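You operate a simulated robot arm through the tools that you are given. There is no shell and no other tool. Be economical: measure what you need, move in short steps, check, and stop when the job is done.

Carry out the task below with a simulated two-armed robot. There is one attempt and no reset: what you move stays moved.

TASK
Cure the valve alarm: stop the compressor the controller names, open its blue valve, restart it, press ACK.
Fine: leave the other compressors as they are.

The check looks at the end state, three seconds after you hand in, the way a careful person would. Anything else that was tipped, shoved, dropped, spilled or broken makes it a failure.

THE ROBOT
Two 7-joint arms with two-finger parallel grippers on one trunk, on a base that drives. Base frame: it is fixed to the floor where the robot stands at the start and does not move with it; the origin is under the middle of the robot, x ahead of it, y to its left, z up. Lengths are in cm, angles in rad, forces in N, time in s.
The left shoulder is at the start at [6, 14.3, 92.9], the right one opposite. With the tool pointing down near the work surface each hand reaches from about 10 to 70 cm from the robot's upright axis, wherever it stands, measured 20 degrees to its own side. Places, roughly: ack button [80, -80, 150]; blue valve lever of compressor eight [90, -80, 70]; blue valve lever of compressor nine [90, 20, 60]; blue valve lever of compressor seven [90, -170, 60]; compressor C7 [150, -150, 30]; compressor C8 [150, -60, 30]; compressor C9 [150, 40, 30]; controller [80, -70, 160]; left rack main switch [70, -80, 130]; right rack main switch [70, -70, 130]; switch of compressor eight [80, 20, 120]; switch of compressor nine [80, 110, 120]; switch of compressor seven [80, 0, 120]; switch of compressor ten [80, 130, 120]. Payload 1.57 kg a hand.
The tool frame of a hand sits at the grasp point between the pads (the TCP): z along the fingers, y along the line on which they close. The tips reach 3 cm beyond it. The gripper opens to 11 cm. The fingers are 2.4 cm wide and 1.2 cm thick; the gripper's body (4.8 by 11.2 cm) begins 7.8 cm behind the TCP.
Orientation is that of the tool frame in the base frame, as [roll, pitch, yaw] about the fixed x, y, z axes, in that order (R = Rz(yaw) Ry(pitch) Rx(roll)). With the fingers straight down and closing along the base's y, the tool's x points along the base's -x, its y along +y and its z along -z.

THE INTERFACE
- The arms move only by the tool arm_command. It takes "left_series", "right_series" or both (then of equal length, played together; a hand with none holds still); each is a list of rows, each an object (a shift or turn left out is 0, a gripper value left out holds the last) with "translation": the shift along the tool's x, y, z in units of 20 mm (1.0 is 20 mm), a list of three; "turn": the turn, a rotation vector about the tool's x, y, z in units of 4 degrees (1.0 is 4 degrees), a list of three; "fingers": the finger opening in cm, from 0 to 11. In form: [{"translation": [x, y, z], "turn": [rx, ry, rz], "fingers": fingers}, ...]. A call has 1 to 12 rows; each row shifts and turns the commanded pose from where the row before left it, along the tool's axes as they then stand. A call with a number of a shift or a turn outside -1 to 1 is refused whole. A row lasts 0.2 s, in which the tool goes at most 5 cm and 0.15 rad; a call with a longer step from one row to the next is refused whole, and so is a gripper value outside its range. A pose out of reach is approached as far as the arm can. The call stops where the force on the tool passes 40 N (or 10 N more than at its start, if that is more) or the arm is blocked; 0.2 s more then pass. Each finger travels about 4.5 cm/s and halts on what it meets, pressing with about 40 N; the grip force reading is that of the motor and also rises with nothing between the fingers. The clock runs only during rows and for 0.2 s after the last one: add rows that do not move to give the fingers time. The reply holds the time, the measured pose of the TCP, the force on the tool along the base axes, the opening and the grip force, in the units named above and with some noise, with the torque about the TCP (base axes, N m) and any sound that the robot's microphone picked up, and new pictures: "show" is both (left out), scene, wrist or none (wrist: the cameras of the hands that moved).
- Cameras (640 x 400 px; columns grow to the right, rows downward): "scene" is now at [5.21, -2.58, 155.37]; the picture's right is [-0.30, -0.95, 0.00], its down [-0.57, 0.18, -0.80] and it looks along [0.76, -0.24, -0.60] (base axes); focal length 279 px, centre (320, 200). "left" rides on the left gripper at [7, -1.6, -14.1] in its tool frame; the picture's right is [0.23, 0.97, 0.00], its down [-0.85, 0.20, -0.48] and it looks along [-0.47, 0.11, 0.88] (tool axes); focal length 222 px, centre (320, 200). "right" rides on the right gripper at [7, 1.6, -14.1] in its tool frame; the picture's right is [-0.23, 0.97, 0.00], its down [-0.86, -0.20, -0.48] and it looks along [-0.47, -0.11, 0.88] (tool axes); focal length 222 px, centre (320, 200). There is no depth. A picture from a camera that has moved, and an enlarged one, comes with that camera's place and axes in the base frame and with its lens.
- lift_body(by): slides the trunk up (or, below 0, down) by that many cm; the arms and the scene camera ride with it, the base frame stays. It gives what a move gives, with no picture.
- steer(legs): drives the robot by 1 to 6 legs, each [ahead, left, turn to the left] in cm, cm and rad, along the robot's own axes; the way and the turn of a leg run together, so that a leg with both is an arc; at most 150 cm and 3.142 rad a leg. The arms and the cameras ride along, it lands a little off, and it stops where it bumps. It gives what a move gives, and a new picture of the scene camera.
- head_to(pan, tilt): turns the head with the scene camera to pan (to the left, within 1.501 rad either way) and tilt (down, from -0.506 to 1.204), counted from straight ahead of the robot. It gives what a move gives, and a new picture of the scene camera.
- close_up(camera, box): a new picture of the part [left, top, right, bottom] of that camera's present view, enlarged. The clock stands still meanwhile.
- finish_job(): hands the job in; it is judged then, once.

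Go step by step. Nothing tells you exact positions but the pictures and the camera data: compare them with the known pose of the tool, close in by small moves and look again before you grip or let go. The budget is 120 turns and 260 pictures, counting those below and the enlarged ones. Unless the task says otherwise, let go and move clear before handing in, and close with one line.

The tools are called after ">>>" by a JSON object that holds its "fn" and its "kwargs". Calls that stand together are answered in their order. arm_command: Moves the arms, as the interface text tells. Its arguments: {"type":"object","properties":{"left_series":{"type":"array","items":{"type":"object","properties":{"translation":{"type":"array","items":{"type":"number"}},"turn":{"type":"array","items":{"type":"number"}},"fingers":{"type":"number"}}}},"right_series":{"type":"array","items":{"type":"object","properties":{"translation":{"type":"array","items":{"type":"number"}},"turn":{"type":"array","items":{"type":"number"}},"fingers":{"type":"number"}}}},"show":{"type":"string","enum":["both","scene","wrist","none"]}},"required":[]} The other tools are called the same way: lift_body (by) slides the trunk up or down; steer (legs) drives the base; head_to (pan, tilt) turns the head that bears the scene camera; close_up (camera, box) takes an enlarged picture of a part of a camera's view; finish_job () hands the job in.

At the start:

```text
time_s: 0.0
left_eef_pos: [61.96, 4.31, 99.91]
left_tcp_rot: [-3.141, 0.002, 3.141]
left_force: [-0.7, 0.0, -0.1]
left_moment: [0.0, -0.01, 0.0]
left_opening: 11.0
left_finger_force: 0.0
right_eef_pos: [46.11, -39.5, 99.98]
right_tcp_rot: [-3.141, -0.001, 3.141]
right_force: [0.5, 0.1, -0.2]
right_moment: [0.01, 0.0, 0.04]
right_opening: 11.0
right_finger_force: 0.1
trunk travel left (down, up): [-52.7, 6.3]
robot x, y, heading: [-0.04, 0.36, -0.0]
head pan, tilt: [-0.304, 0.646]
```

scene: 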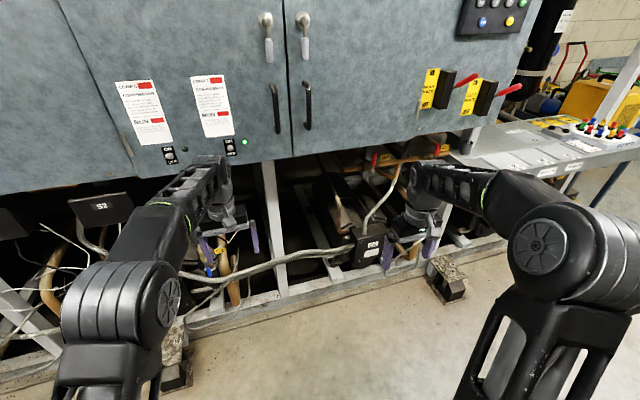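
right: 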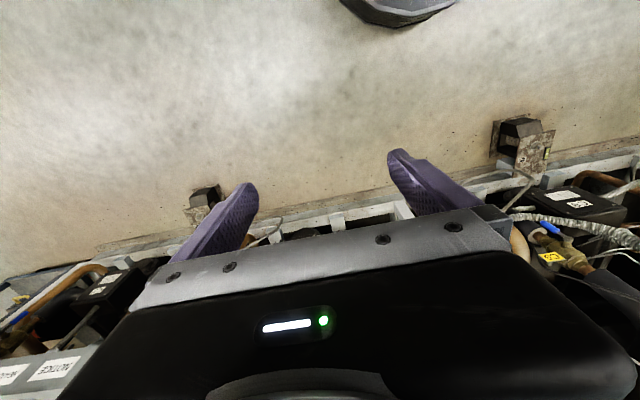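
left: 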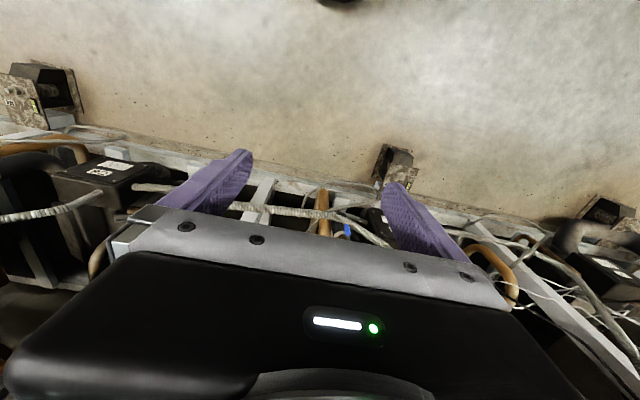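

I see a compressor cabinet ahead with switches, red main-switch handles and a controller up to the right. First I turn the head to read the controller.

>>> {"fn": "head_to", "kwargs": {"pan": -0.75, "tilt": 0.1}}

>>> {"fn": "close_up", "kwargs": {"camera": "scene", "box": [160, 80, 480, 280]}}

```text
time_s: 1.0
left_eef_pos: [62.01, 4.39, 99.93]
left_tcp_rot: [3.142, -0.001, 3.139]
left_force: [-0.6, -0.1, -0.2]
left_moment: [-0.01, -0.03, -0.01]
left_opening: 10.98
left_finger_force: 0.1
right_eef_pos: [46.1, -39.43, 99.98]
right_tcp_rot: [-3.141, 0.001, 3.141]
right_force: [0.1, -0.6, 0.2]
right_moment: [0.02, 0.0, 0.02]
right_opening: 11.0
right_finger_force: 0.0
trunk travel left (down, up): [-52.7, 6.3]
robot x, y, heading: [0.2, -0.04, 0.0]
head pan, tilt: [-0.75, 0.099]
camera scene: at [3.65, -6.26, 160.37], right [-0.68, -0.73, 0.0], down [-0.07, 0.07, -0.99], along [0.73, -0.68, -0.1], focal length 279 px, centre (320, 200)
```

scene: 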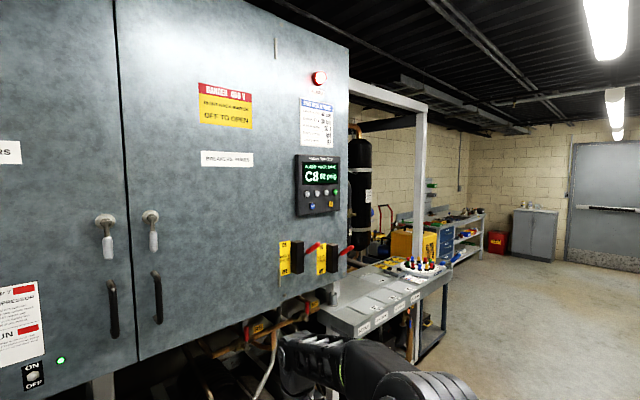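

```text
2.00 times, centred on (320, 180) of scene
camera zoom: at [3.65, -6.26, 160.37], right [-0.68, -0.73, 0.0], down [-0.07, 0.07, -0.99], along [0.73, -0.68, -0.1], focal length 558 px, centre (320, 240)
```

zoom: 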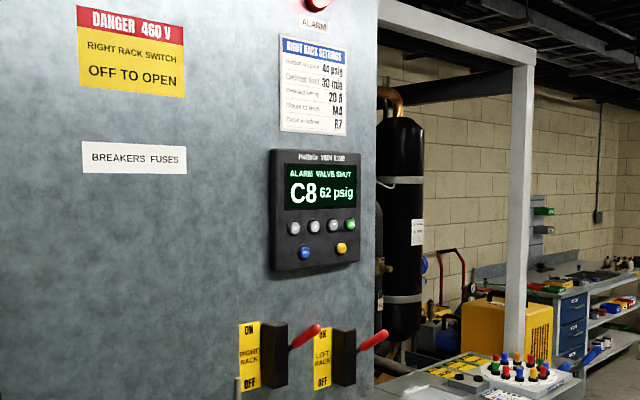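

The controller reads "C8 ALARM VALVE SHUT 62 psig". Next I read the controller buttons, then the switches.

>>> {"fn": "close_up", "kwargs": {"camera": "scene", "box": [288, 150, 352, 220]}}

>>> {"fn": "close_up", "kwargs": {"camera": "scene", "box": [290, 90, 354, 150]}}

>>> {"fn": "head_to", "kwargs": {"pan": 0.1, "tilt": 0.4}}

>>> {"fn": "close_up", "kwargs": {"camera": "scene", "box": [240, 80, 440, 240]}}

```text
5.71 times, centred on (320, 185) of scene
camera zoom: at [3.65, -6.26, 160.37], right [-0.68, -0.73, 0.0], down [-0.07, 0.07, -0.99], along [0.73, -0.68, -0.1], focal length 1595 px, centre (320, 286)
```

zoom: 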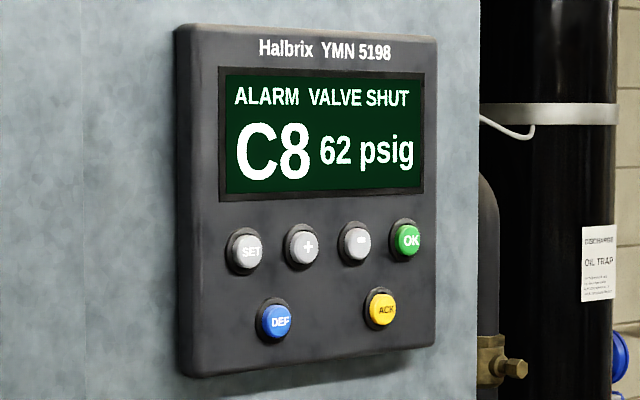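

```text
6.67 times, centred on (322, 120) of scene
camera zoom: at [3.65, -6.26, 160.37], right [-0.68, -0.73, 0.0], down [-0.07, 0.07, -0.99], along [0.73, -0.68, -0.1], focal length 1861 px, centre (307, 733)
```

zoom: 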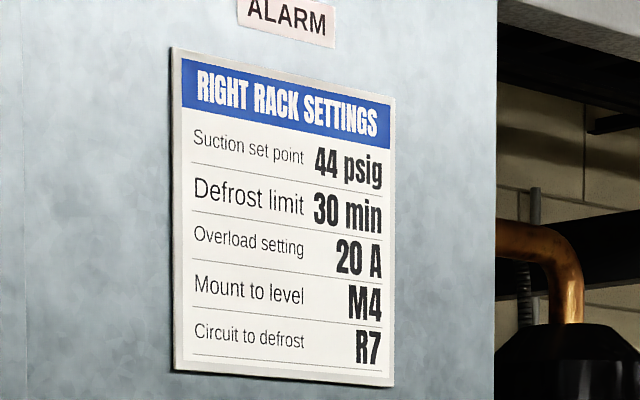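

```text
time_s: 2.1
left_eef_pos: [62.12, 4.4, 100.0]
left_tcp_rot: [3.141, 0.0, 3.138]
left_force: [-0.1, -0.7, -0.6]
left_moment: [0.03, 0.0, 0.0]
left_opening: 11.0
left_finger_force: 0.1
right_eef_pos: [46.08, -39.33, 99.91]
right_tcp_rot: [-3.141, 0.0, -3.141]
right_force: [0.0, 0.0, -0.4]
right_moment: [-0.03, -0.01, -0.02]
right_opening: 10.97
right_finger_force: 0.1
trunk travel left (down, up): [-52.7, 6.3]
robot x, y, heading: [-0.17, -0.48, 0.001]
head pan, tilt: [0.099, 0.4]
camera scene: at [6.13, 0.92, 157.59], right [0.1, -1.0, 0.0], down [-0.39, -0.04, -0.92], along [0.92, 0.09, -0.39], focal length 279 px, centre (320, 200)
```

scene: 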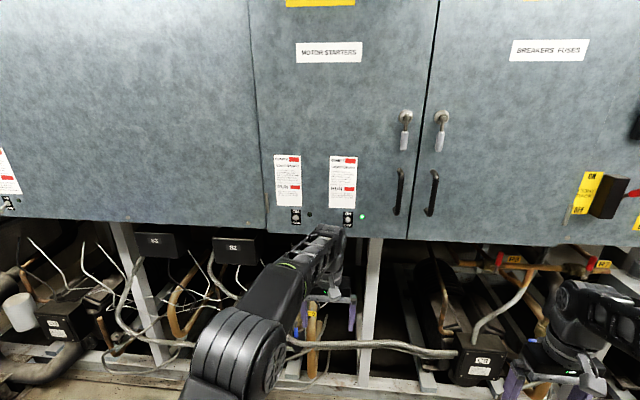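

```text
2.50 times, centred on (340, 160) of scene
camera zoom: at [6.13, 0.92, 157.59], right [0.1, -1.0, 0.0], down [-0.39, -0.04, -0.92], along [0.92, 0.09, -0.39], focal length 698 px, centre (270, 300)
```

zoom: 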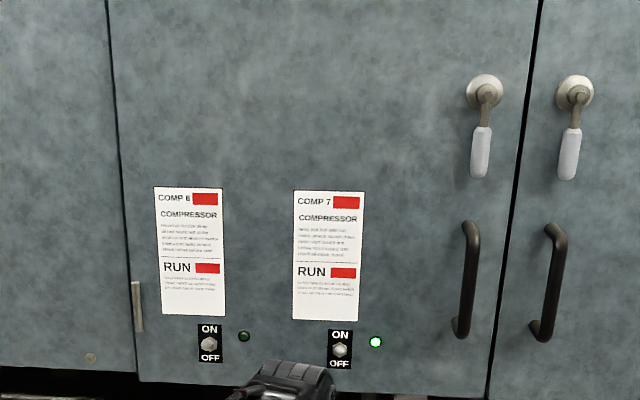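

>>> {"fn": "close_up", "kwargs": {"camera": "scene", "box": [264, 150, 374, 230]}}

>>> {"fn": "head_to", "kwargs": {"pan": 0.8, "tilt": 0.3}}

>>> {"fn": "head_to", "kwargs": {"pan": -0.6, "tilt": 0.75}}

```text
5.00 times, centred on (319, 190) of scene
camera zoom: at [6.13, 0.92, 157.59], right [0.1, -1.0, 0.0], down [-0.39, -0.04, -0.92], along [0.92, 0.09, -0.39], focal length 1396 px, centre (325, 250)
```

zoom: 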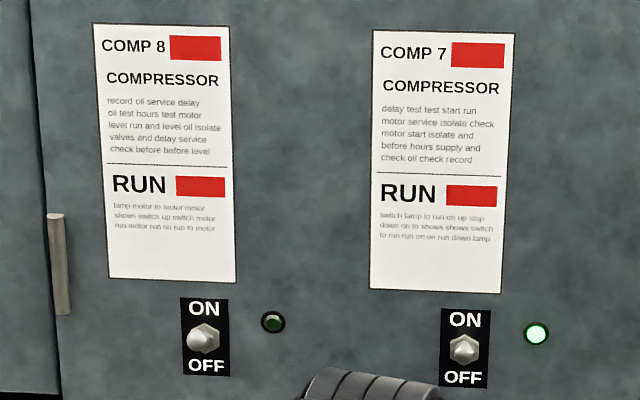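

```text
time_s: 3.2
left_eef_pos: [62.13, 4.29, 100.05]
left_tcp_rot: [3.141, 0.0, 3.139]
left_force: [-1.2, -0.8, -0.1]
left_moment: [-0.02, 0.0, 0.0]
left_opening: 11.01
left_finger_force: 0.1
right_eef_pos: [46.04, -39.41, 99.95]
right_tcp_rot: [3.141, 0.0, 3.141]
right_force: [-0.1, -0.2, -1.2]
right_moment: [0.01, -0.02, -0.01]
right_opening: 10.99
right_finger_force: 0.0
trunk travel left (down, up): [-52.7, 6.3]
robot x, y, heading: [-0.03, -0.0, -0.001]
head pan, tilt: [0.799, 0.3]
camera scene: at [3.43, 6.7, 158.51], right [0.72, -0.7, 0.0], down [-0.21, -0.21, -0.96], along [0.67, 0.68, -0.3], focal length 279 px, centre (320, 200)
```

scene: 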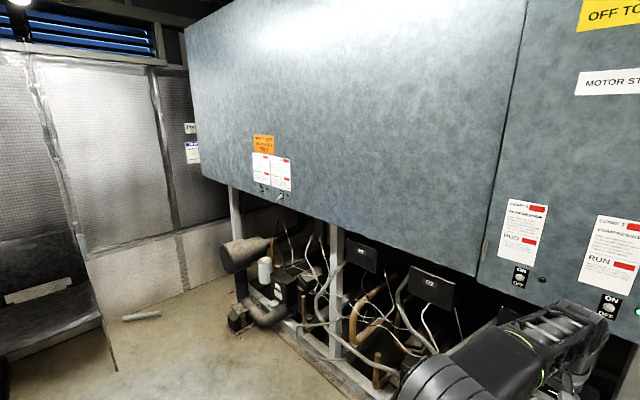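

```text
time_s: 4.7
left_eef_pos: [62.01, 4.43, 99.92]
left_tcp_rot: [-3.142, 0.001, 3.139]
left_force: [-0.1, 0.1, -0.1]
left_moment: [-0.03, 0.01, 0.01]
left_opening: 11.02
left_finger_force: 0.0
right_eef_pos: [46.12, -39.38, 100.11]
right_tcp_rot: [3.141, 0.0, 3.141]
right_force: [0.7, 0.7, -0.8]
right_moment: [-0.01, 0.01, -0.01]
right_opening: 10.99
right_finger_force: 0.1
trunk travel left (down, up): [-52.7, 6.3]
robot x, y, heading: [-0.07, 0.01, 0.003]
head pan, tilt: [-0.6, 0.75]
camera scene: at [3.75, -4.67, 154.48], right [-0.56, -0.83, 0.0], down [-0.56, 0.38, -0.73], along [0.6, -0.41, -0.68], focal length 279 px, centre (320, 200)
```

scene: 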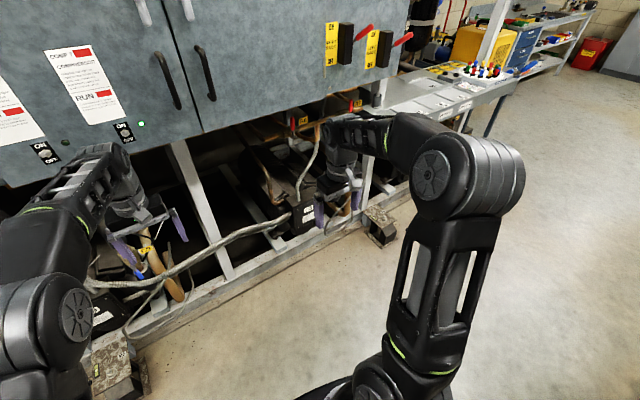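

The named unit is C8; its switch is around [80, 15, 120] and its lamp is dark. I'll turn the left hand so its fingers point forward, which also clears the view.

>>> {"fn": "arm_command", "kwargs": {"left_series": [{"turn": [0, -1, 0], "translation": [0.5, 0, 0]}, {"turn": [0, -1, 0], "translation": [0.5, 0, 0]}, {"turn": [0, -1, 0], "translation": [0.5, 0, 0]}, {"turn": [0, -1, 0], "translation": [0.5, 0, 0]}, {"turn": [0, -1, 0], "translation": [0.5, 0, 0]}, {"turn": [0, -1, 0], "translation": [0.5, 0, 0]}, {"turn": [0, -1, 0]}, {"turn": [0, -1, 0]}, {"turn": [0, -1, 0]}, {"turn": [0, -1, 0]}, {"turn": [0, -1, 0]}, {"turn": [0, -1, 0], "fingers": 0}], "show": "none"}}

>>> {"fn": "arm_command", "kwargs": {"left_series": [{"turn": [0, -1, 0]}, {"turn": [0, -1, 0]}, {"turn": [0, -1, 0]}, {"turn": [0, -1, 0]}, {"turn": [0, -1, 0]}, {"turn": [0, -1, 0]}, {"turn": [0, -1, 0]}, {"turn": [0, -1, 0]}, {"turn": [0, -1, 0]}, {"turn": [0, -1, 0]}, {"turn": [0, -0.5, 0]}, {"turn": [0, 0, 0]}], "show": "none"}}

>>> {"fn": "head_to", "kwargs": {"pan": 0.1, "tilt": 0.5}}

```text
time_s: 7.3
left_eef_pos: [56.35, 4.33, 98.91]
left_tcp_rot: [3.142, 0.84, 3.139]
left_force: [0.1, -0.5, -0.8]
left_moment: [0.01, -0.02, 0.02]
left_opening: 7.58
left_finger_force: 0.4
right_eef_pos: [46.06, -39.47, 100.0]
right_tcp_rot: [3.141, -0.001, -3.141]
right_force: [-0.1, 1.0, 0.3]
right_moment: [0.03, 0.01, 0.01]
right_opening: 11.01
right_finger_force: 0.0
trunk travel left (down, up): [-52.7, 6.3]
robot x, y, heading: [0.12, 0.08, -0.002]
head pan, tilt: [-0.6, 0.75]
```

```text
time_s: 9.9
left_eef_pos: [56.07, 3.73, 99.34]
left_tcp_rot: [-1.526, 1.545, -1.533]
left_force: [-0.7, -0.7, -0.4]
left_moment: [-0.02, 0.0, 0.03]
left_opening: 0.0
left_finger_force: 21.7
right_eef_pos: [45.97, -39.52, 99.91]
right_tcp_rot: [-3.139, 0.0, 3.141]
right_force: [1.2, -0.5, 0.4]
right_moment: [-0.01, 0.0, 0.01]
right_opening: 11.0
right_finger_force: 0.0
trunk travel left (down, up): [-52.7, 6.3]
robot x, y, heading: [0.24, 0.03, -0.0]
head pan, tilt: [-0.6, 0.75]
```

```text
time_s: 11.0
left_eef_pos: [56.07, 3.89, 99.29]
left_tcp_rot: [-1.554, 1.546, -1.56]
left_force: [0.1, 0.0, 0.4]
left_moment: [0.02, 0.02, -0.01]
left_opening: 0.0
left_finger_force: 21.5
right_eef_pos: [46.0, -39.46, 100.0]
right_tcp_rot: [-3.14, 0.0, 3.142]
right_force: [-0.1, -1.0, 0.5]
right_moment: [0.0, -0.02, 0.02]
right_opening: 10.97
right_finger_force: 0.0
trunk travel left (down, up): [-52.7, 6.3]
robot x, y, heading: [0.03, -0.12, 0.003]
head pan, tilt: [0.099, 0.499]
camera scene: at [5.96, 0.9, 156.67], right [0.1, -1.0, 0.0], down [-0.48, -0.05, -0.88], along [0.87, 0.09, -0.48], focal length 279 px, centre (320, 200)
```

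scene: 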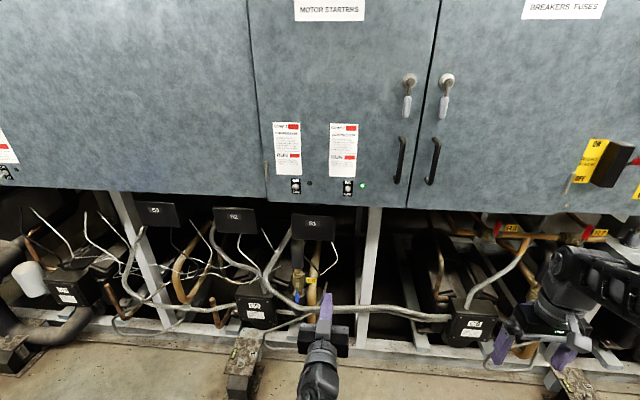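

>>> {"fn": "close_up", "kwargs": {"camera": "scene", "box": [270, 165, 380, 205]}}

>>> {"fn": "close_up", "kwargs": {"camera": "scene", "box": [400, 210, 640, 360]}}

>>> {"fn": "close_up", "kwargs": {"camera": "scene", "box": [140, 200, 380, 350]}}

```text
5.82 times, centred on (325, 185) of scene
camera zoom: at [5.96, 0.9, 156.67], right [0.1, -1.0, 0.0], down [-0.48, -0.05, -0.88], along [0.87, 0.09, -0.48], focal length 1624 px, centre (291, 287)
```

zoom: 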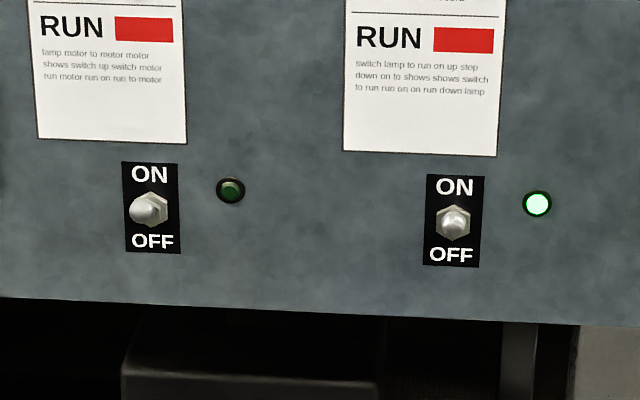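

```text
2.67 times, centred on (520, 285) of scene
camera zoom: at [5.96, 0.9, 156.67], right [0.1, -1.0, 0.0], down [-0.48, -0.05, -0.88], along [0.87, 0.09, -0.48], focal length 744 px, centre (-213, -27)
```

zoom: 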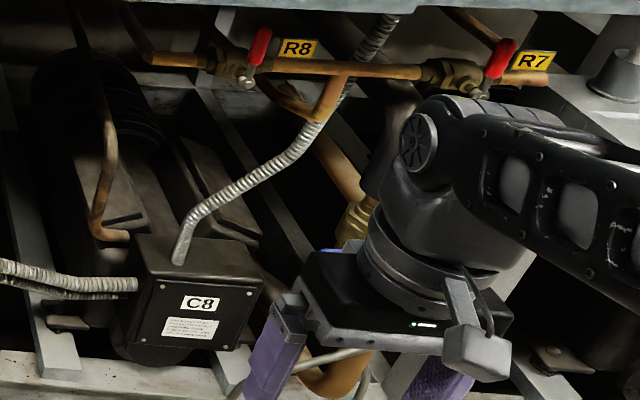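

```text
2.67 times, centred on (260, 275) of scene
camera zoom: at [5.96, 0.9, 156.67], right [0.1, -1.0, 0.0], down [-0.48, -0.05, -0.88], along [0.87, 0.09, -0.48], focal length 744 px, centre (480, 0)
```

zoom: 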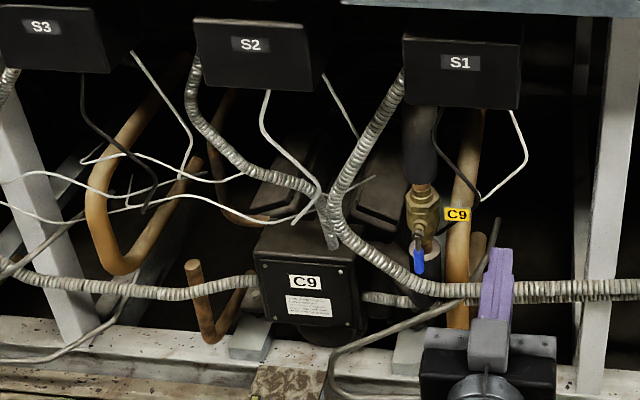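

Both toggles seem to point up (ON); C8's blue valve lies behind the right gripper. I move the left hand up towards the C8 switch to look closely.

>>> {"fn": "arm_command", "kwargs": {"left_series": [{"translation": [-1, 0.45, 0.2]}, {"translation": [-1, 0.45, 0.2]}, {"translation": [-1, 0.45, 0.2]}, {"translation": [-1, 0.45, 0.2]}, {"translation": [-1, 0.45, 0.2]}, {"translation": [-1, 0.45, 0.2]}, {"translation": [-1, 0.45, 0.2]}, {"translation": [-1, 0.45, 0.2]}, {"translation": [-1, 0.45, 0.2]}, {"translation": [-1, 0.45, 0.2]}, {"translation": [-1, 0.45, 0.2]}, {"translation": [-1, 0.45, 0.2]}]}}

```text
time_s: 13.6
left_eef_pos: [60.91, 15.1, 122.93]
left_tcp_rot: [-0.995, 1.569, -0.997]
left_force: [0.5, -0.1, -0.1]
left_moment: [0.01, -0.01, 0.0]
left_opening: 0.02
left_finger_force: 20.7
right_eef_pos: [46.03, -39.49, 100.11]
right_tcp_rot: [-3.141, 0.0, -3.141]
right_force: [-0.3, 0.4, 0.2]
right_moment: [-0.02, 0.0, 0.03]
right_opening: 10.99
right_finger_force: 0.2
trunk travel left (down, up): [-52.7, 6.3]
robot x, y, heading: [0.34, -0.16, -0.003]
head pan, tilt: [0.099, 0.499]
camera scene: at [5.95, 0.95, 156.67], right [0.1, -1.0, 0.0], down [-0.48, -0.05, -0.88], along [0.87, 0.09, -0.48], focal length 279 px, centre (320, 200)
camera left: at [46.71, 13.49, 115.91], right [0.0, 0.97, -0.23], down [-0.48, 0.2, 0.85], along [0.88, 0.11, 0.47], focal length 222 px, centre (320, 200)
```

scene: 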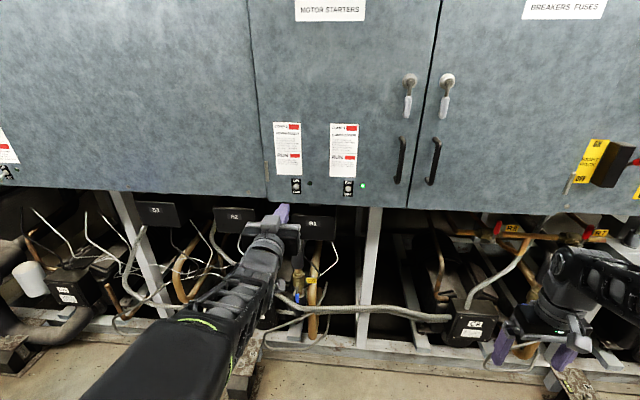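
left: 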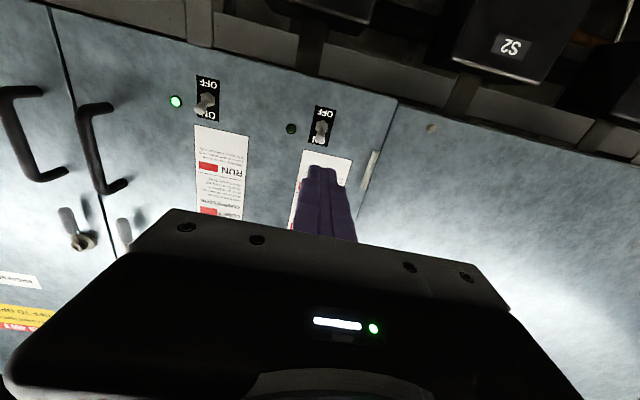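

>>> {"fn": "close_up", "kwargs": {"camera": "left", "box": [270, 90, 370, 190]}}

>>> {"fn": "close_up", "kwargs": {"camera": "scene", "box": [260, 165, 340, 215]}}

```text
4.00 times, centred on (320, 140) of left
camera zoom: at [46.71, 13.49, 115.91], right [0.0, 0.97, -0.23], down [-0.48, 0.2, 0.85], along [0.88, 0.11, 0.47], focal length 888 px, centre (320, 440)
```

zoom: 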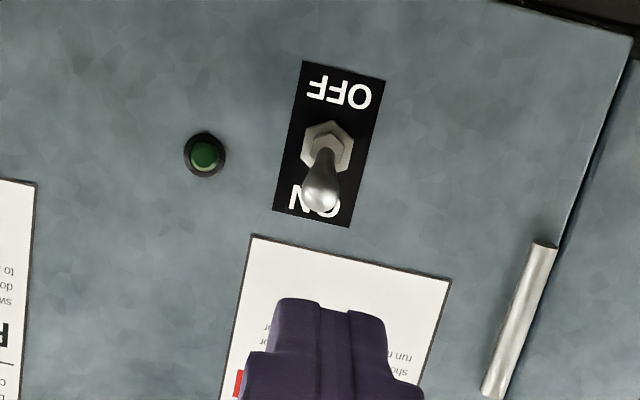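

```text
8.00 times, centred on (300, 190) of scene
camera zoom: at [5.95, 0.95, 156.67], right [0.1, -1.0, 0.0], down [-0.48, -0.05, -0.88], along [0.87, 0.09, -0.48], focal length 2233 px, centre (480, 280)
```

zoom: 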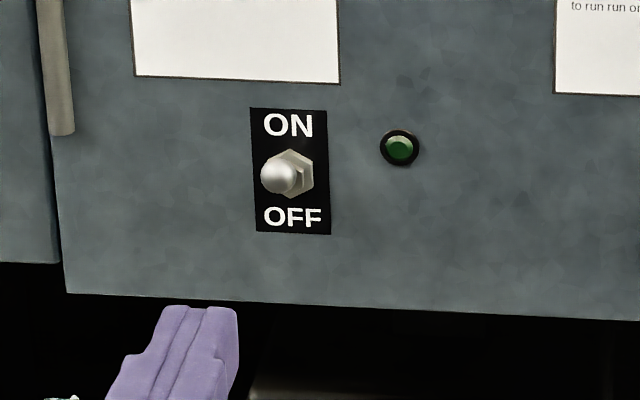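

Both levers point up to ON; C8's plate is at about [77.5, 15.2, 121.4] and its tip at [74.8, 15.1, 122.6]. I go above the lever and forward.

>>> {"fn": "arm_command", "kwargs": {"left_series": [{"translation": [-1, 0, 0]}, {"translation": [-1, 0, 0]}, {"translation": [0, 0, 1]}, {"translation": [0, 0, 1]}, {"translation": [0, 0, 1]}, {"translation": [0, 0, 1]}, {"translation": [0, 0, 1]}, {"translation": [0, 0, 0.9]}, {}]}}

>>> {"fn": "close_up", "kwargs": {"camera": "left", "box": [240, 60, 400, 160]}}

>>> {"fn": "close_up", "kwargs": {"camera": "scene", "box": [260, 165, 340, 215]}}

```text
time_s: 15.6
left_eef_pos: [72.9, 14.97, 126.94]
left_tcp_rot: [-0.578, 1.569, -0.58]
left_force: [-0.3, 0.0, 0.1]
left_moment: [0.0, 0.0, 0.02]
left_opening: 0.02
left_finger_force: 21.8
right_eef_pos: [45.9, -39.46, 100.03]
right_tcp_rot: [-3.141, -0.002, 3.14]
right_force: [0.5, 0.2, 0.5]
right_moment: [-0.04, -0.04, -0.02]
right_opening: 11.0
right_finger_force: 0.1
trunk travel left (down, up): [-52.7, 6.3]
robot x, y, heading: [0.22, -0.27, 0.002]
head pan, tilt: [0.099, 0.499]
camera scene: at [5.93, 0.91, 156.67], right [0.1, -1.0, 0.0], down [-0.48, -0.05, -0.88], along [0.87, 0.09, -0.48], focal length 279 px, centre (320, 200)
camera left: at [58.56, 13.36, 119.91], right [0.0, 0.97, -0.23], down [-0.48, 0.2, 0.85], along [0.88, 0.11, 0.47], focal length 222 px, centre (320, 200)
```

scene: 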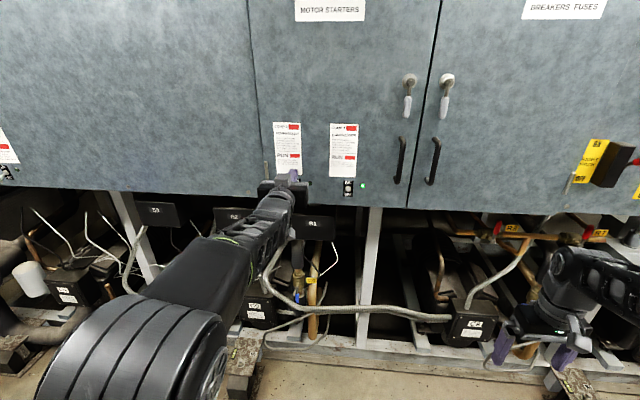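
left: 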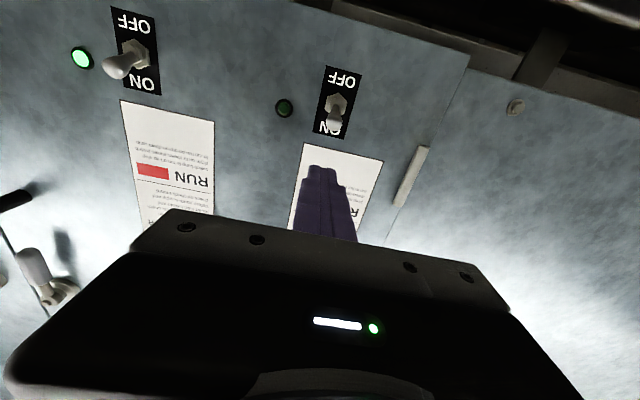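

```text
4.00 times, centred on (320, 110) of left
camera zoom: at [58.56, 13.36, 119.91], right [0.0, 0.97, -0.23], down [-0.48, 0.2, 0.85], along [0.88, 0.11, 0.47], focal length 888 px, centre (320, 560)
```

zoom: 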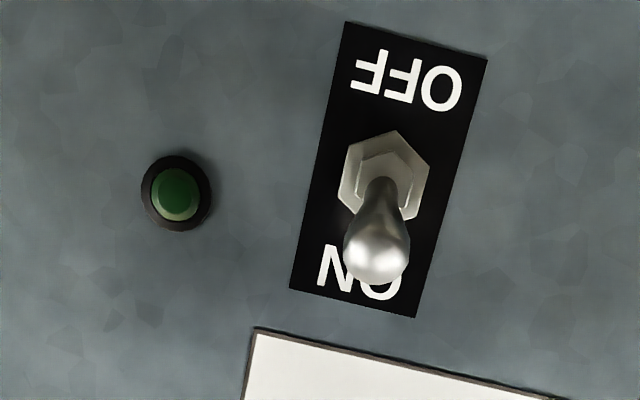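

```text
8.00 times, centred on (300, 190) of scene
camera zoom: at [5.93, 0.91, 156.67], right [0.1, -1.0, 0.0], down [-0.48, -0.05, -0.88], along [0.87, 0.09, -0.48], focal length 2233 px, centre (480, 280)
```

zoom: 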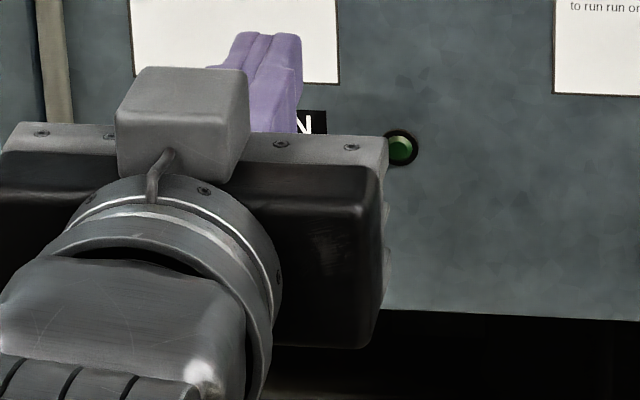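

Aligned above the lever with the tip just short of the panel. Now I press down.

>>> {"fn": "arm_command", "kwargs": {"left_series": [{"translation": [0.4, 0, 0]}, {"translation": [0.4, 0, 0]}, {"translation": [0.4, 0, 0]}, {"translation": [0.3, 0, 0]}, {"translation": [0.3, 0, 0]}, {"translation": [0.3, 0, 0]}, {"translation": [0.3, 0, 0]}, {"translation": [0.3, 0, 0]}], "show": "wrist"}}

>>> {"fn": "close_up", "kwargs": {"camera": "left", "box": [240, 60, 400, 160]}}

```text
time_s: 17.4
left_eef_pos: [72.67, 15.05, 122.24]
left_tcp_rot: [-0.171, 1.556, -0.173]
left_force: [1.4, 1.0, 19.8]
left_moment: [0.0, -0.64, 0.02]
left_opening: 0.0
left_finger_force: 21.0
right_eef_pos: [45.9, -39.33, 100.16]
right_tcp_rot: [-3.141, 0.004, 3.141]
right_force: [-0.4, -0.8, 0.9]
right_moment: [0.0, -0.02, 0.02]
right_opening: 10.97
right_finger_force: 0.1
trunk travel left (down, up): [-52.7, 6.3]
robot x, y, heading: [0.08, 0.06, 0.0]
head pan, tilt: [0.099, 0.499]
camera left: at [58.45, 13.42, 114.98], right [0.01, 0.97, -0.23], down [-0.49, 0.2, 0.85], along [0.87, 0.11, 0.48], focal length 222 px, centre (320, 200)
```

left: 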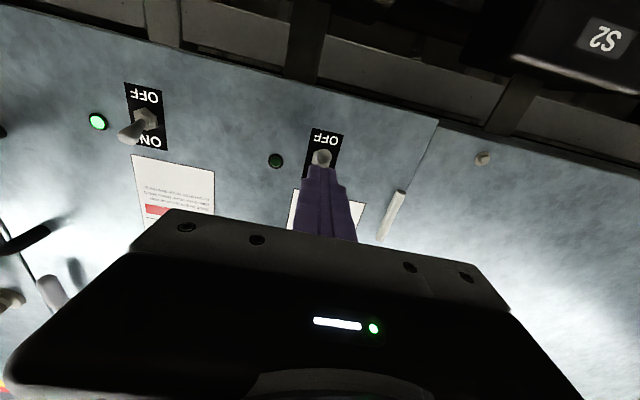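

```text
4.00 times, centred on (320, 110) of left
camera zoom: at [58.45, 13.42, 114.98], right [0.01, 0.97, -0.23], down [-0.49, 0.2, 0.85], along [0.87, 0.11, 0.48], focal length 888 px, centre (320, 560)
```

zoom: 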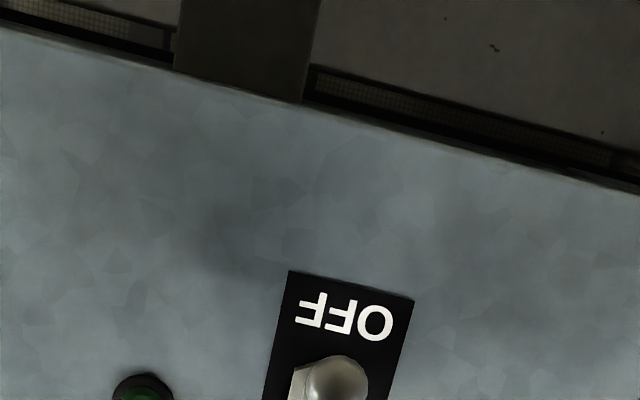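

>>> {"fn": "arm_command", "kwargs": {"left_series": [{"translation": [0.3, 0, 0]}, {"translation": [0.3, 0, 0]}], "show": "none"}}

>>> {"fn": "arm_command", "kwargs": {"left_series": [{"translation": [-1, 0, -0.2]}, {"translation": [-1, 0, -1]}, {"translation": [-1, 0, -1]}, {}], "show": "wrist"}}

>>> {"fn": "close_up", "kwargs": {"camera": "left", "box": [240, 60, 400, 160]}}

```text
time_s: 17.9
left_eef_pos: [72.75, 15.08, 122.24]
left_tcp_rot: [-0.174, 1.534, -0.177]
left_force: [-3.5, 0.2, 10.5]
left_moment: [0.07, -0.29, -0.14]
left_opening: 0.0
left_finger_force: 21.1
right_eef_pos: [45.89, -39.43, 100.0]
right_tcp_rot: [3.141, 0.002, 3.141]
right_force: [0.4, -0.2, 0.0]
right_moment: [0.0, -0.02, 0.0]
right_opening: 11.01
right_finger_force: 0.1
trunk travel left (down, up): [-52.7, 6.3]
robot x, y, heading: [0.51, -0.02, -0.001]
head pan, tilt: [0.099, 0.499]
stopped in row 2 (left hand): the force on the tool passed its limit (the readings are from after the stop); the commanded pose is now the measured one
```

```text
time_s: 18.9
left_eef_pos: [68.38, 15.04, 127.83]
left_tcp_rot: [-0.175, 1.546, -0.176]
left_force: [0.3, 0.3, 0.2]
left_moment: [0.02, 0.0, 0.02]
left_opening: 0.02
left_finger_force: 21.6
right_eef_pos: [46.14, -39.56, 100.07]
right_tcp_rot: [-3.141, -0.001, -3.141]
right_force: [0.1, -0.1, -0.4]
right_moment: [0.02, 0.0, 0.03]
right_opening: 10.99
right_finger_force: 0.0
trunk travel left (down, up): [-52.7, 6.3]
robot x, y, heading: [-0.04, -0.12, -0.0]
head pan, tilt: [0.099, 0.499]
camera left: at [54.38, 13.37, 120.37], right [0.01, 0.97, -0.23], down [-0.5, 0.2, 0.84], along [0.87, 0.11, 0.49], focal length 222 px, centre (320, 200)
```

left: 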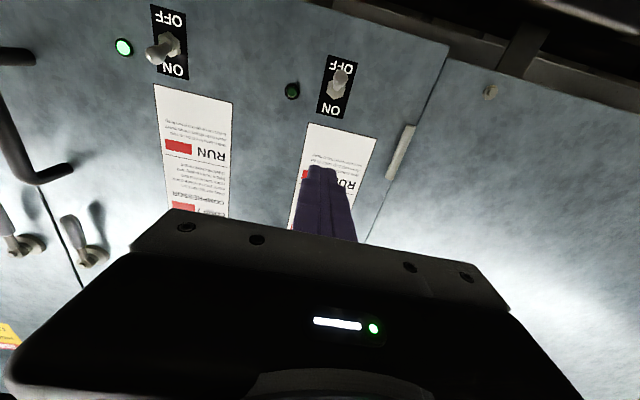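

```text
4.00 times, centred on (320, 110) of left
camera zoom: at [54.38, 13.37, 120.37], right [0.01, 0.97, -0.23], down [-0.5, 0.2, 0.84], along [0.87, 0.11, 0.49], focal length 888 px, centre (320, 560)
```

zoom: 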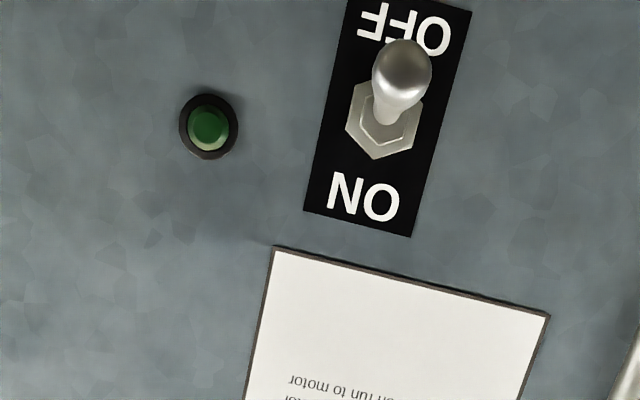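

C8's toggle is down at OFF. Now I retract and drive back and right so I can see and reach C8's blue valve with the right arm.

>>> {"fn": "arm_command", "kwargs": {"left_series": [{"translation": [0, 0, -1]}, {"translation": [0, 0, -1]}, {"translation": [0, 0, -1]}, {"translation": [0, 0, -1]}, {"translation": [0, 0, -1]}, {"translation": [0, 0, -1]}, {"translation": [0, 0, -1]}], "show": "none"}}

>>> {"fn": "steer", "kwargs": {"legs": [[-20, 0, 0], [0, -50, 0]]}}

>>> {"fn": "head_to", "kwargs": {"pan": -0.1, "tilt": 0.7}}

```text
time_s: 20.5
left_eef_pos: [54.35, 15.09, 127.38]
left_tcp_rot: [-0.154, 1.543, -0.155]
left_force: [-0.9, -0.8, -0.5]
left_moment: [-0.04, 0.02, -0.02]
left_opening: 0.0
left_finger_force: 21.0
right_eef_pos: [45.95, -39.33, 100.06]
right_tcp_rot: [-3.141, 0.0, 3.139]
right_force: [0.2, -0.1, -0.7]
right_moment: [-0.02, 0.0, 0.0]
right_opening: 11.0
right_finger_force: 0.0
trunk travel left (down, up): [-52.7, 6.3]
robot x, y, heading: [-0.2, -0.05, 0.003]
head pan, tilt: [0.099, 0.499]
```

```text
time_s: 24.7
left_eef_pos: [34.31, -34.63, 127.33]
left_tcp_rot: [-0.151, 1.543, -0.149]
left_force: [-1.1, -0.5, -0.2]
left_moment: [0.0, 0.0, 0.0]
left_opening: 0.0
left_finger_force: 21.0
right_eef_pos: [26.35, -89.26, 99.95]
right_tcp_rot: [3.14, 0.001, -3.136]
right_force: [-0.4, -1.1, 1.0]
right_moment: [0.0, 0.01, -0.03]
right_opening: 11.0
right_finger_force: 0.0
trunk travel left (down, up): [-52.7, 6.3]
robot x, y, heading: [-20.29, -50.01, 0.003]
head pan, tilt: [0.099, 0.499]
camera scene: at [-14.02, -49.25, 156.67], right [0.11, -0.99, 0.0], down [-0.48, -0.05, -0.88], along [0.87, 0.09, -0.48], focal length 279 px, centre (320, 200)
```

scene: 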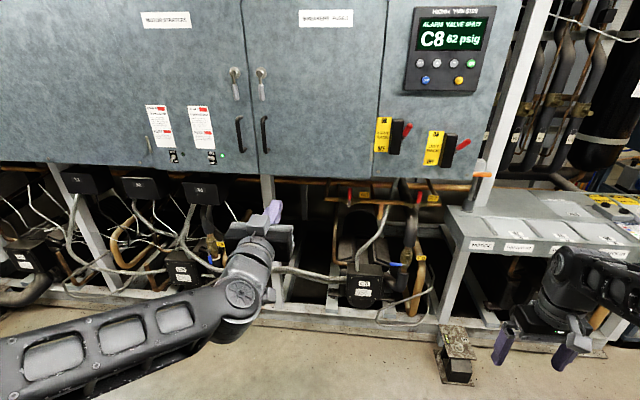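

```text
time_s: 25.4
left_eef_pos: [34.32, -34.53, 127.38]
left_tcp_rot: [-0.175, 1.543, -0.17]
left_force: [0.5, -0.2, -0.2]
left_moment: [-0.02, 0.0, 0.06]
left_opening: 0.01
left_finger_force: 21.2
right_eef_pos: [26.28, -89.26, 99.96]
right_tcp_rot: [-3.14, 0.001, -3.135]
right_force: [-0.2, 0.6, 0.4]
right_moment: [-0.02, 0.0, 0.03]
right_opening: 10.98
right_finger_force: 0.1
trunk travel left (down, up): [-52.7, 6.3]
robot x, y, heading: [-20.18, -49.95, 0.01]
head pan, tilt: [-0.099, 0.7]
camera scene: at [-14.61, -50.91, 154.9], right [-0.09, -1.0, 0.0], down [-0.64, 0.06, -0.77], along [0.76, -0.07, -0.64], focal length 279 px, centre (320, 200)
```

scene: 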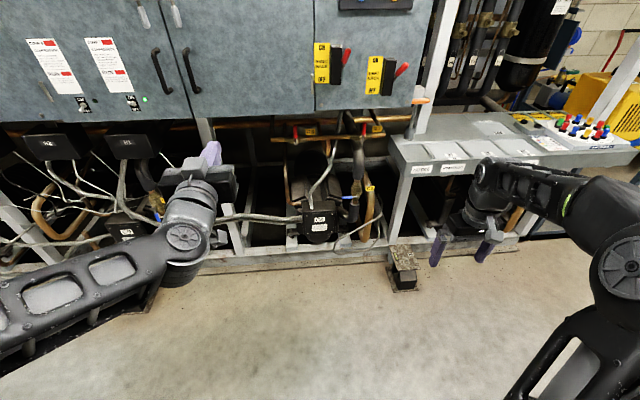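

>>> {"fn": "close_up", "kwargs": {"camera": "scene", "box": [280, 110, 400, 250]}}

>>> {"fn": "close_up", "kwargs": {"camera": "scene", "box": [325, 170, 385, 220]}}

>>> {"fn": "close_up", "kwargs": {"camera": "scene", "box": [120, 150, 220, 230]}}

```text
2.86 times, centred on (340, 180) of scene
camera zoom: at [-14.61, -50.91, 154.9], right [-0.09, -1.0, 0.0], down [-0.64, 0.06, -0.77], along [0.76, -0.07, -0.64], focal length 798 px, centre (263, 257)
```

zoom: 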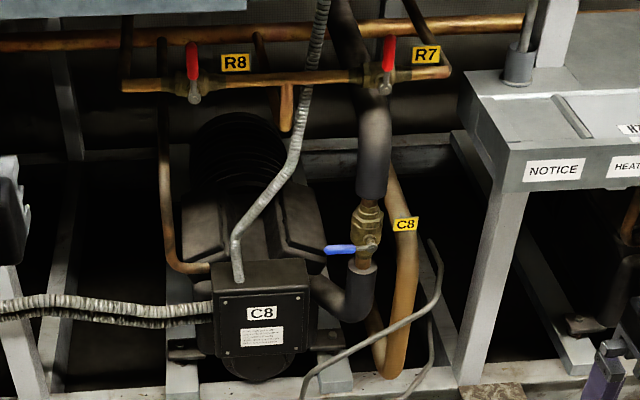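

```text
8.00 times, centred on (355, 195) of scene
camera zoom: at [-14.61, -50.91, 154.9], right [-0.09, -1.0, 0.0], down [-0.64, 0.06, -0.77], along [0.76, -0.07, -0.64], focal length 2233 px, centre (40, 240)
```

zoom: 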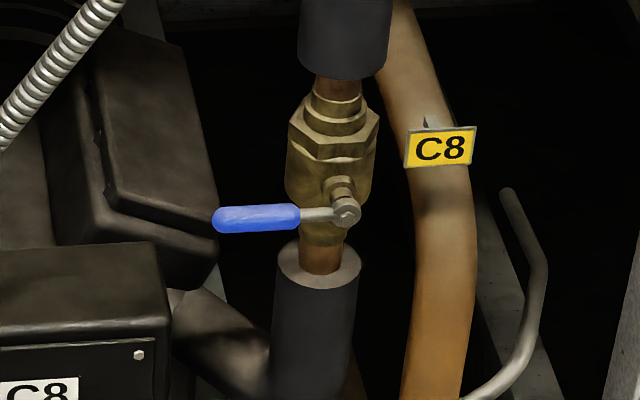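

```text
5.00 times, centred on (170, 190) of scene
camera zoom: at [-14.61, -50.91, 154.9], right [-0.09, -1.0, 0.0], down [-0.64, 0.06, -0.77], along [0.76, -0.07, -0.64], focal length 1396 px, centre (1070, 250)
```

zoom: 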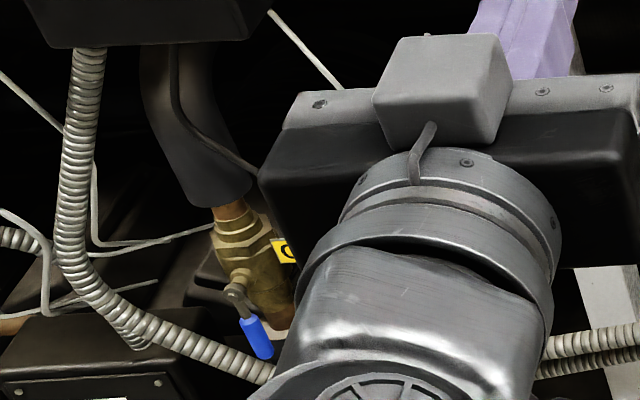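

C8's lever stands crosswise (pointing left) on the vertical pipe; C9's open one points down along its pipe. I turn the right hand forward with fingers closed and lower the trunk.

>>> {"fn": "arm_command", "kwargs": {"right_series": [{"turn": [0, -1, 0], "fingers": 0}, {"turn": [0, -1, 0]}, {"turn": [0, -1, 0]}, {"turn": [0, -1, 0]}, {"turn": [0, -1, 0]}, {"turn": [0, -1, 0]}, {"turn": [0, -1, 0]}, {"turn": [0, -1, 0]}, {"turn": [0, -1, 0]}, {"turn": [0, -1, 0]}, {"turn": [0, -1, 0]}, {"turn": [0, -1, 0]}], "show": "none"}}

>>> {"fn": "arm_command", "kwargs": {"right_series": [{"turn": [0, -1, 0]}, {"turn": [0, -1, 0]}, {"turn": [0, -1, 0]}, {"turn": [0, -1, 0]}, {"turn": [0, -1, 0]}, {"turn": [0, -1, 0]}, {"turn": [0, -1, 0]}, {"turn": [0, -1, 0]}, {"turn": [0, -1, 0]}, {"turn": [0, -1, 0]}, {"turn": [0, -0.5, 0]}, {"turn": [0, 0, 0]}], "show": "none"}}

>>> {"fn": "lift_body", "kwargs": {"by": -24}}

>>> {"fn": "head_to", "kwargs": {"pan": -0.3, "tilt": 0.5}}

>>> {"fn": "close_up", "kwargs": {"camera": "right", "box": [0, 0, 640, 400]}}

```text
time_s: 28.0
left_eef_pos: [34.29, -34.64, 127.35]
left_tcp_rot: [-0.157, 1.542, -0.154]
left_force: [0.1, 0.0, 0.1]
left_moment: [-0.03, -0.02, -0.01]
left_opening: 0.0
left_finger_force: 20.6
right_eef_pos: [26.28, -89.16, 100.02]
right_tcp_rot: [-3.141, 0.838, -3.134]
right_force: [0.4, 1.1, -0.4]
right_moment: [-0.04, -0.01, 0.0]
right_opening: 0.01
right_finger_force: 21.6
trunk travel left (down, up): [-52.7, 6.3]
robot x, y, heading: [-20.02, -49.93, 0.011]
head pan, tilt: [-0.099, 0.7]
```

```text
time_s: 30.6
left_eef_pos: [34.27, -34.5, 127.31]
left_tcp_rot: [-0.171, 1.542, -0.168]
left_force: [0.2, -0.7, 0.1]
left_moment: [0.0, 0.02, 0.04]
left_opening: 0.02
left_finger_force: 22.0
right_eef_pos: [26.27, -89.32, 100.01]
right_tcp_rot: [0.494, 1.571, 0.5]
right_force: [-0.2, 0.0, -0.5]
right_moment: [-0.04, -0.01, -0.02]
right_opening: 0.0
right_finger_force: 21.4
trunk travel left (down, up): [-52.7, 6.3]
robot x, y, heading: [-20.02, -49.95, 0.011]
head pan, tilt: [-0.099, 0.7]
```

```text
time_s: 33.1
left_eef_pos: [34.33, -34.59, 103.36]
left_tcp_rot: [-0.173, 1.543, -0.167]
left_force: [-0.6, 0.9, -0.2]
left_moment: [-0.01, 0.0, 0.0]
left_opening: 0.0
left_finger_force: 21.4
right_eef_pos: [26.21, -89.27, 76.0]
right_tcp_rot: [2.798, 1.57, 2.806]
right_force: [-0.7, 0.2, -0.2]
right_moment: [0.03, 0.01, 0.0]
right_opening: 0.01
right_finger_force: 21.3
trunk travel left (down, up): [-28.7, 30.3]
robot x, y, heading: [-19.95, -49.98, 0.009]
head pan, tilt: [-0.099, 0.7]
```

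```text
time_s: 33.8
left_eef_pos: [34.35, -34.56, 103.24]
left_tcp_rot: [-0.172, 1.545, -0.167]
left_force: [-1.1, 0.1, 0.7]
left_moment: [0.02, -0.02, 0.0]
left_opening: 0.0
left_finger_force: 21.4
right_eef_pos: [26.33, -89.24, 76.1]
right_tcp_rot: [2.706, 1.57, 2.713]
right_force: [0.2, 0.1, -0.1]
right_moment: [0.01, 0.0, -0.03]
right_opening: 0.0
right_finger_force: 21.5
trunk travel left (down, up): [-28.7, 30.3]
robot x, y, heading: [-20.05, -49.84, 0.011]
head pan, tilt: [-0.3, 0.499]
camera scene: at [-14.37, -52.76, 132.66], right [-0.29, -0.96, 0.0], down [-0.46, 0.14, -0.88], along [0.84, -0.25, -0.48], focal length 279 px, centre (320, 200)
```

scene: 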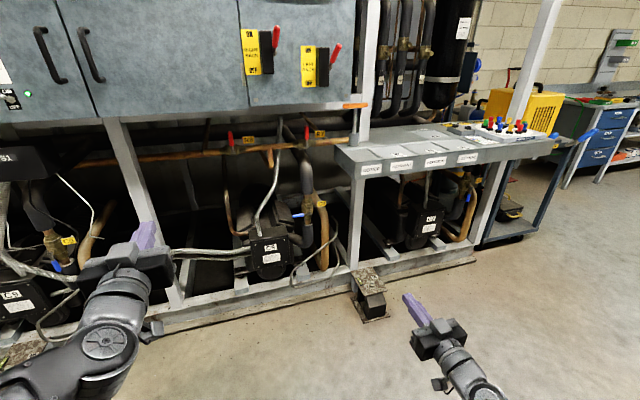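

```text
1.00 times, centred on (320, 200) of right
camera zoom: at [12.3, -87.76, 68.98], right [-0.01, 0.97, 0.23], down [-0.48, -0.2, 0.86], along [0.88, -0.1, 0.47], focal length 222 px, centre (320, 200)
```

zoom: 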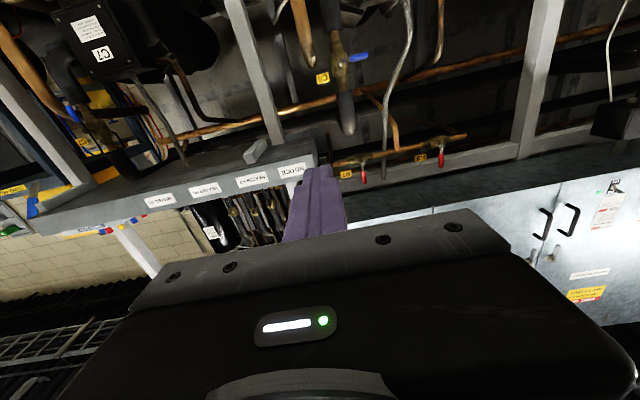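

>>> {"fn": "close_up", "kwargs": {"camera": "right", "box": [280, 0, 440, 100]}}

>>> {"fn": "close_up", "kwargs": {"camera": "scene", "box": [230, 160, 350, 280]}}

```text
4.00 times, centred on (360, 50) of right
camera zoom: at [12.3, -87.76, 68.98], right [-0.01, 0.97, 0.23], down [-0.48, -0.2, 0.86], along [0.88, -0.1, 0.47], focal length 888 px, centre (160, 800)
```

zoom: 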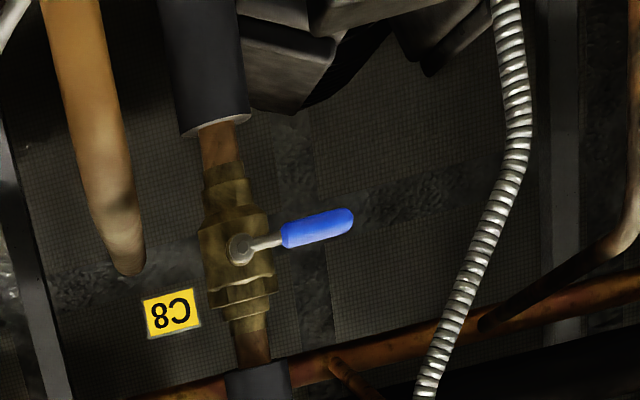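

```text
3.33 times, centred on (290, 220) of scene
camera zoom: at [-14.37, -52.76, 132.66], right [-0.29, -0.96, 0.0], down [-0.46, 0.14, -0.88], along [0.84, -0.25, -0.48], focal length 930 px, centre (420, 133)
```

zoom: 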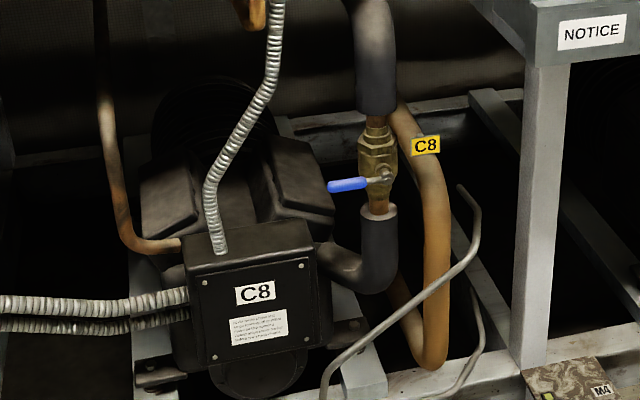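

Triangulated: pivot ≈ [92.3, -80.1, 66], lever tip at y ≈ -71.7. I shift the hand to y ≈ -74.6, drive 30 cm ahead, and check.

>>> {"fn": "arm_command", "kwargs": {"right_series": [{"translation": [0.2, 1, 0]}, {"translation": [0.2, 1, 0]}, {"translation": [0.2, 1, 0]}, {"translation": [0.2, 1, 0]}, {"translation": [0.2, 1, 0]}, {"translation": [0.2, 1, 0]}, {"translation": [0.2, 1, 0]}, {"translation": [0, 0.3, 0]}], "show": "none"}}

>>> {"fn": "steer", "kwargs": {"legs": [[30, 0, -0.01]]}}

>>> {"fn": "close_up", "kwargs": {"camera": "right", "box": [160, 0, 480, 200]}}

```text
time_s: 35.6
left_eef_pos: [34.35, -34.64, 103.36]
left_tcp_rot: [-0.172, 1.542, -0.168]
left_force: [-0.2, 0.1, 0.3]
left_moment: [0.01, 0.03, 0.0]
left_opening: 0.0
left_finger_force: 21.7
right_eef_pos: [30.59, -78.0, 70.59]
right_tcp_rot: [-1.426, 1.57, -1.417]
right_force: [0.1, 0.0, -1.0]
right_moment: [-0.03, -0.01, 0.01]
right_opening: 0.01
right_finger_force: 21.8
right hand out of reach, approached as far as the arm can: row 1, 2, 3, 4, 5, 6, 7
trunk travel left (down, up): [-28.7, 30.3]
robot x, y, heading: [-19.64, -50.22, 0.006]
head pan, tilt: [-0.3, 0.499]
```

```text
time_s: 37.7
left_eef_pos: [64.91, -35.29, 103.34]
left_tcp_rot: [-0.173, 1.544, -0.183]
left_force: [-0.5, 1.0, 0.1]
left_moment: [0.02, -0.02, 0.0]
left_opening: 0.0
left_finger_force: 21.0
right_eef_pos: [60.55, -78.72, 70.58]
right_tcp_rot: [0.996, 1.57, 0.99]
right_force: [-0.2, 0.0, 0.4]
right_moment: [-0.02, 0.02, 0.0]
right_opening: 0.0
right_finger_force: 21.3
trunk travel left (down, up): [-28.7, 30.3]
robot x, y, heading: [10.24, -50.0, -0.009]
head pan, tilt: [-0.3, 0.499]
camera scene: at [15.98, -52.83, 132.67], right [-0.3, -0.95, 0.0], down [-0.46, 0.14, -0.88], along [0.84, -0.27, -0.48], focal length 279 px, centre (320, 200)
```

scene: 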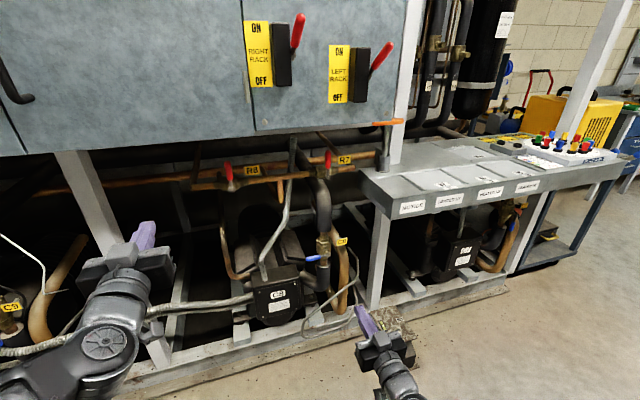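

```text
2.00 times, centred on (320, 100) of right
camera zoom: at [46.57, -76.96, 63.54], right [0.01, 0.97, 0.23], down [-0.48, -0.2, 0.85], along [0.88, -0.11, 0.47], focal length 444 px, centre (320, 400)
```

zoom: 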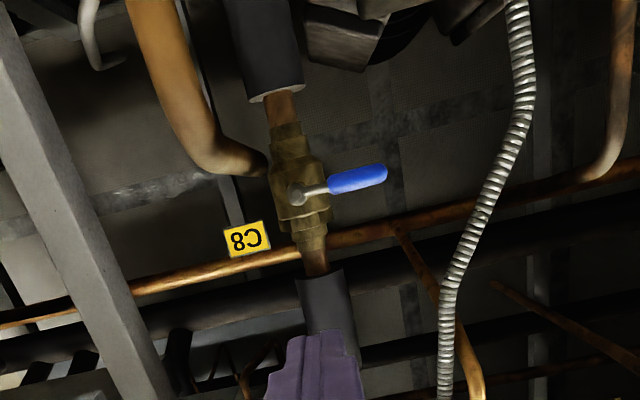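

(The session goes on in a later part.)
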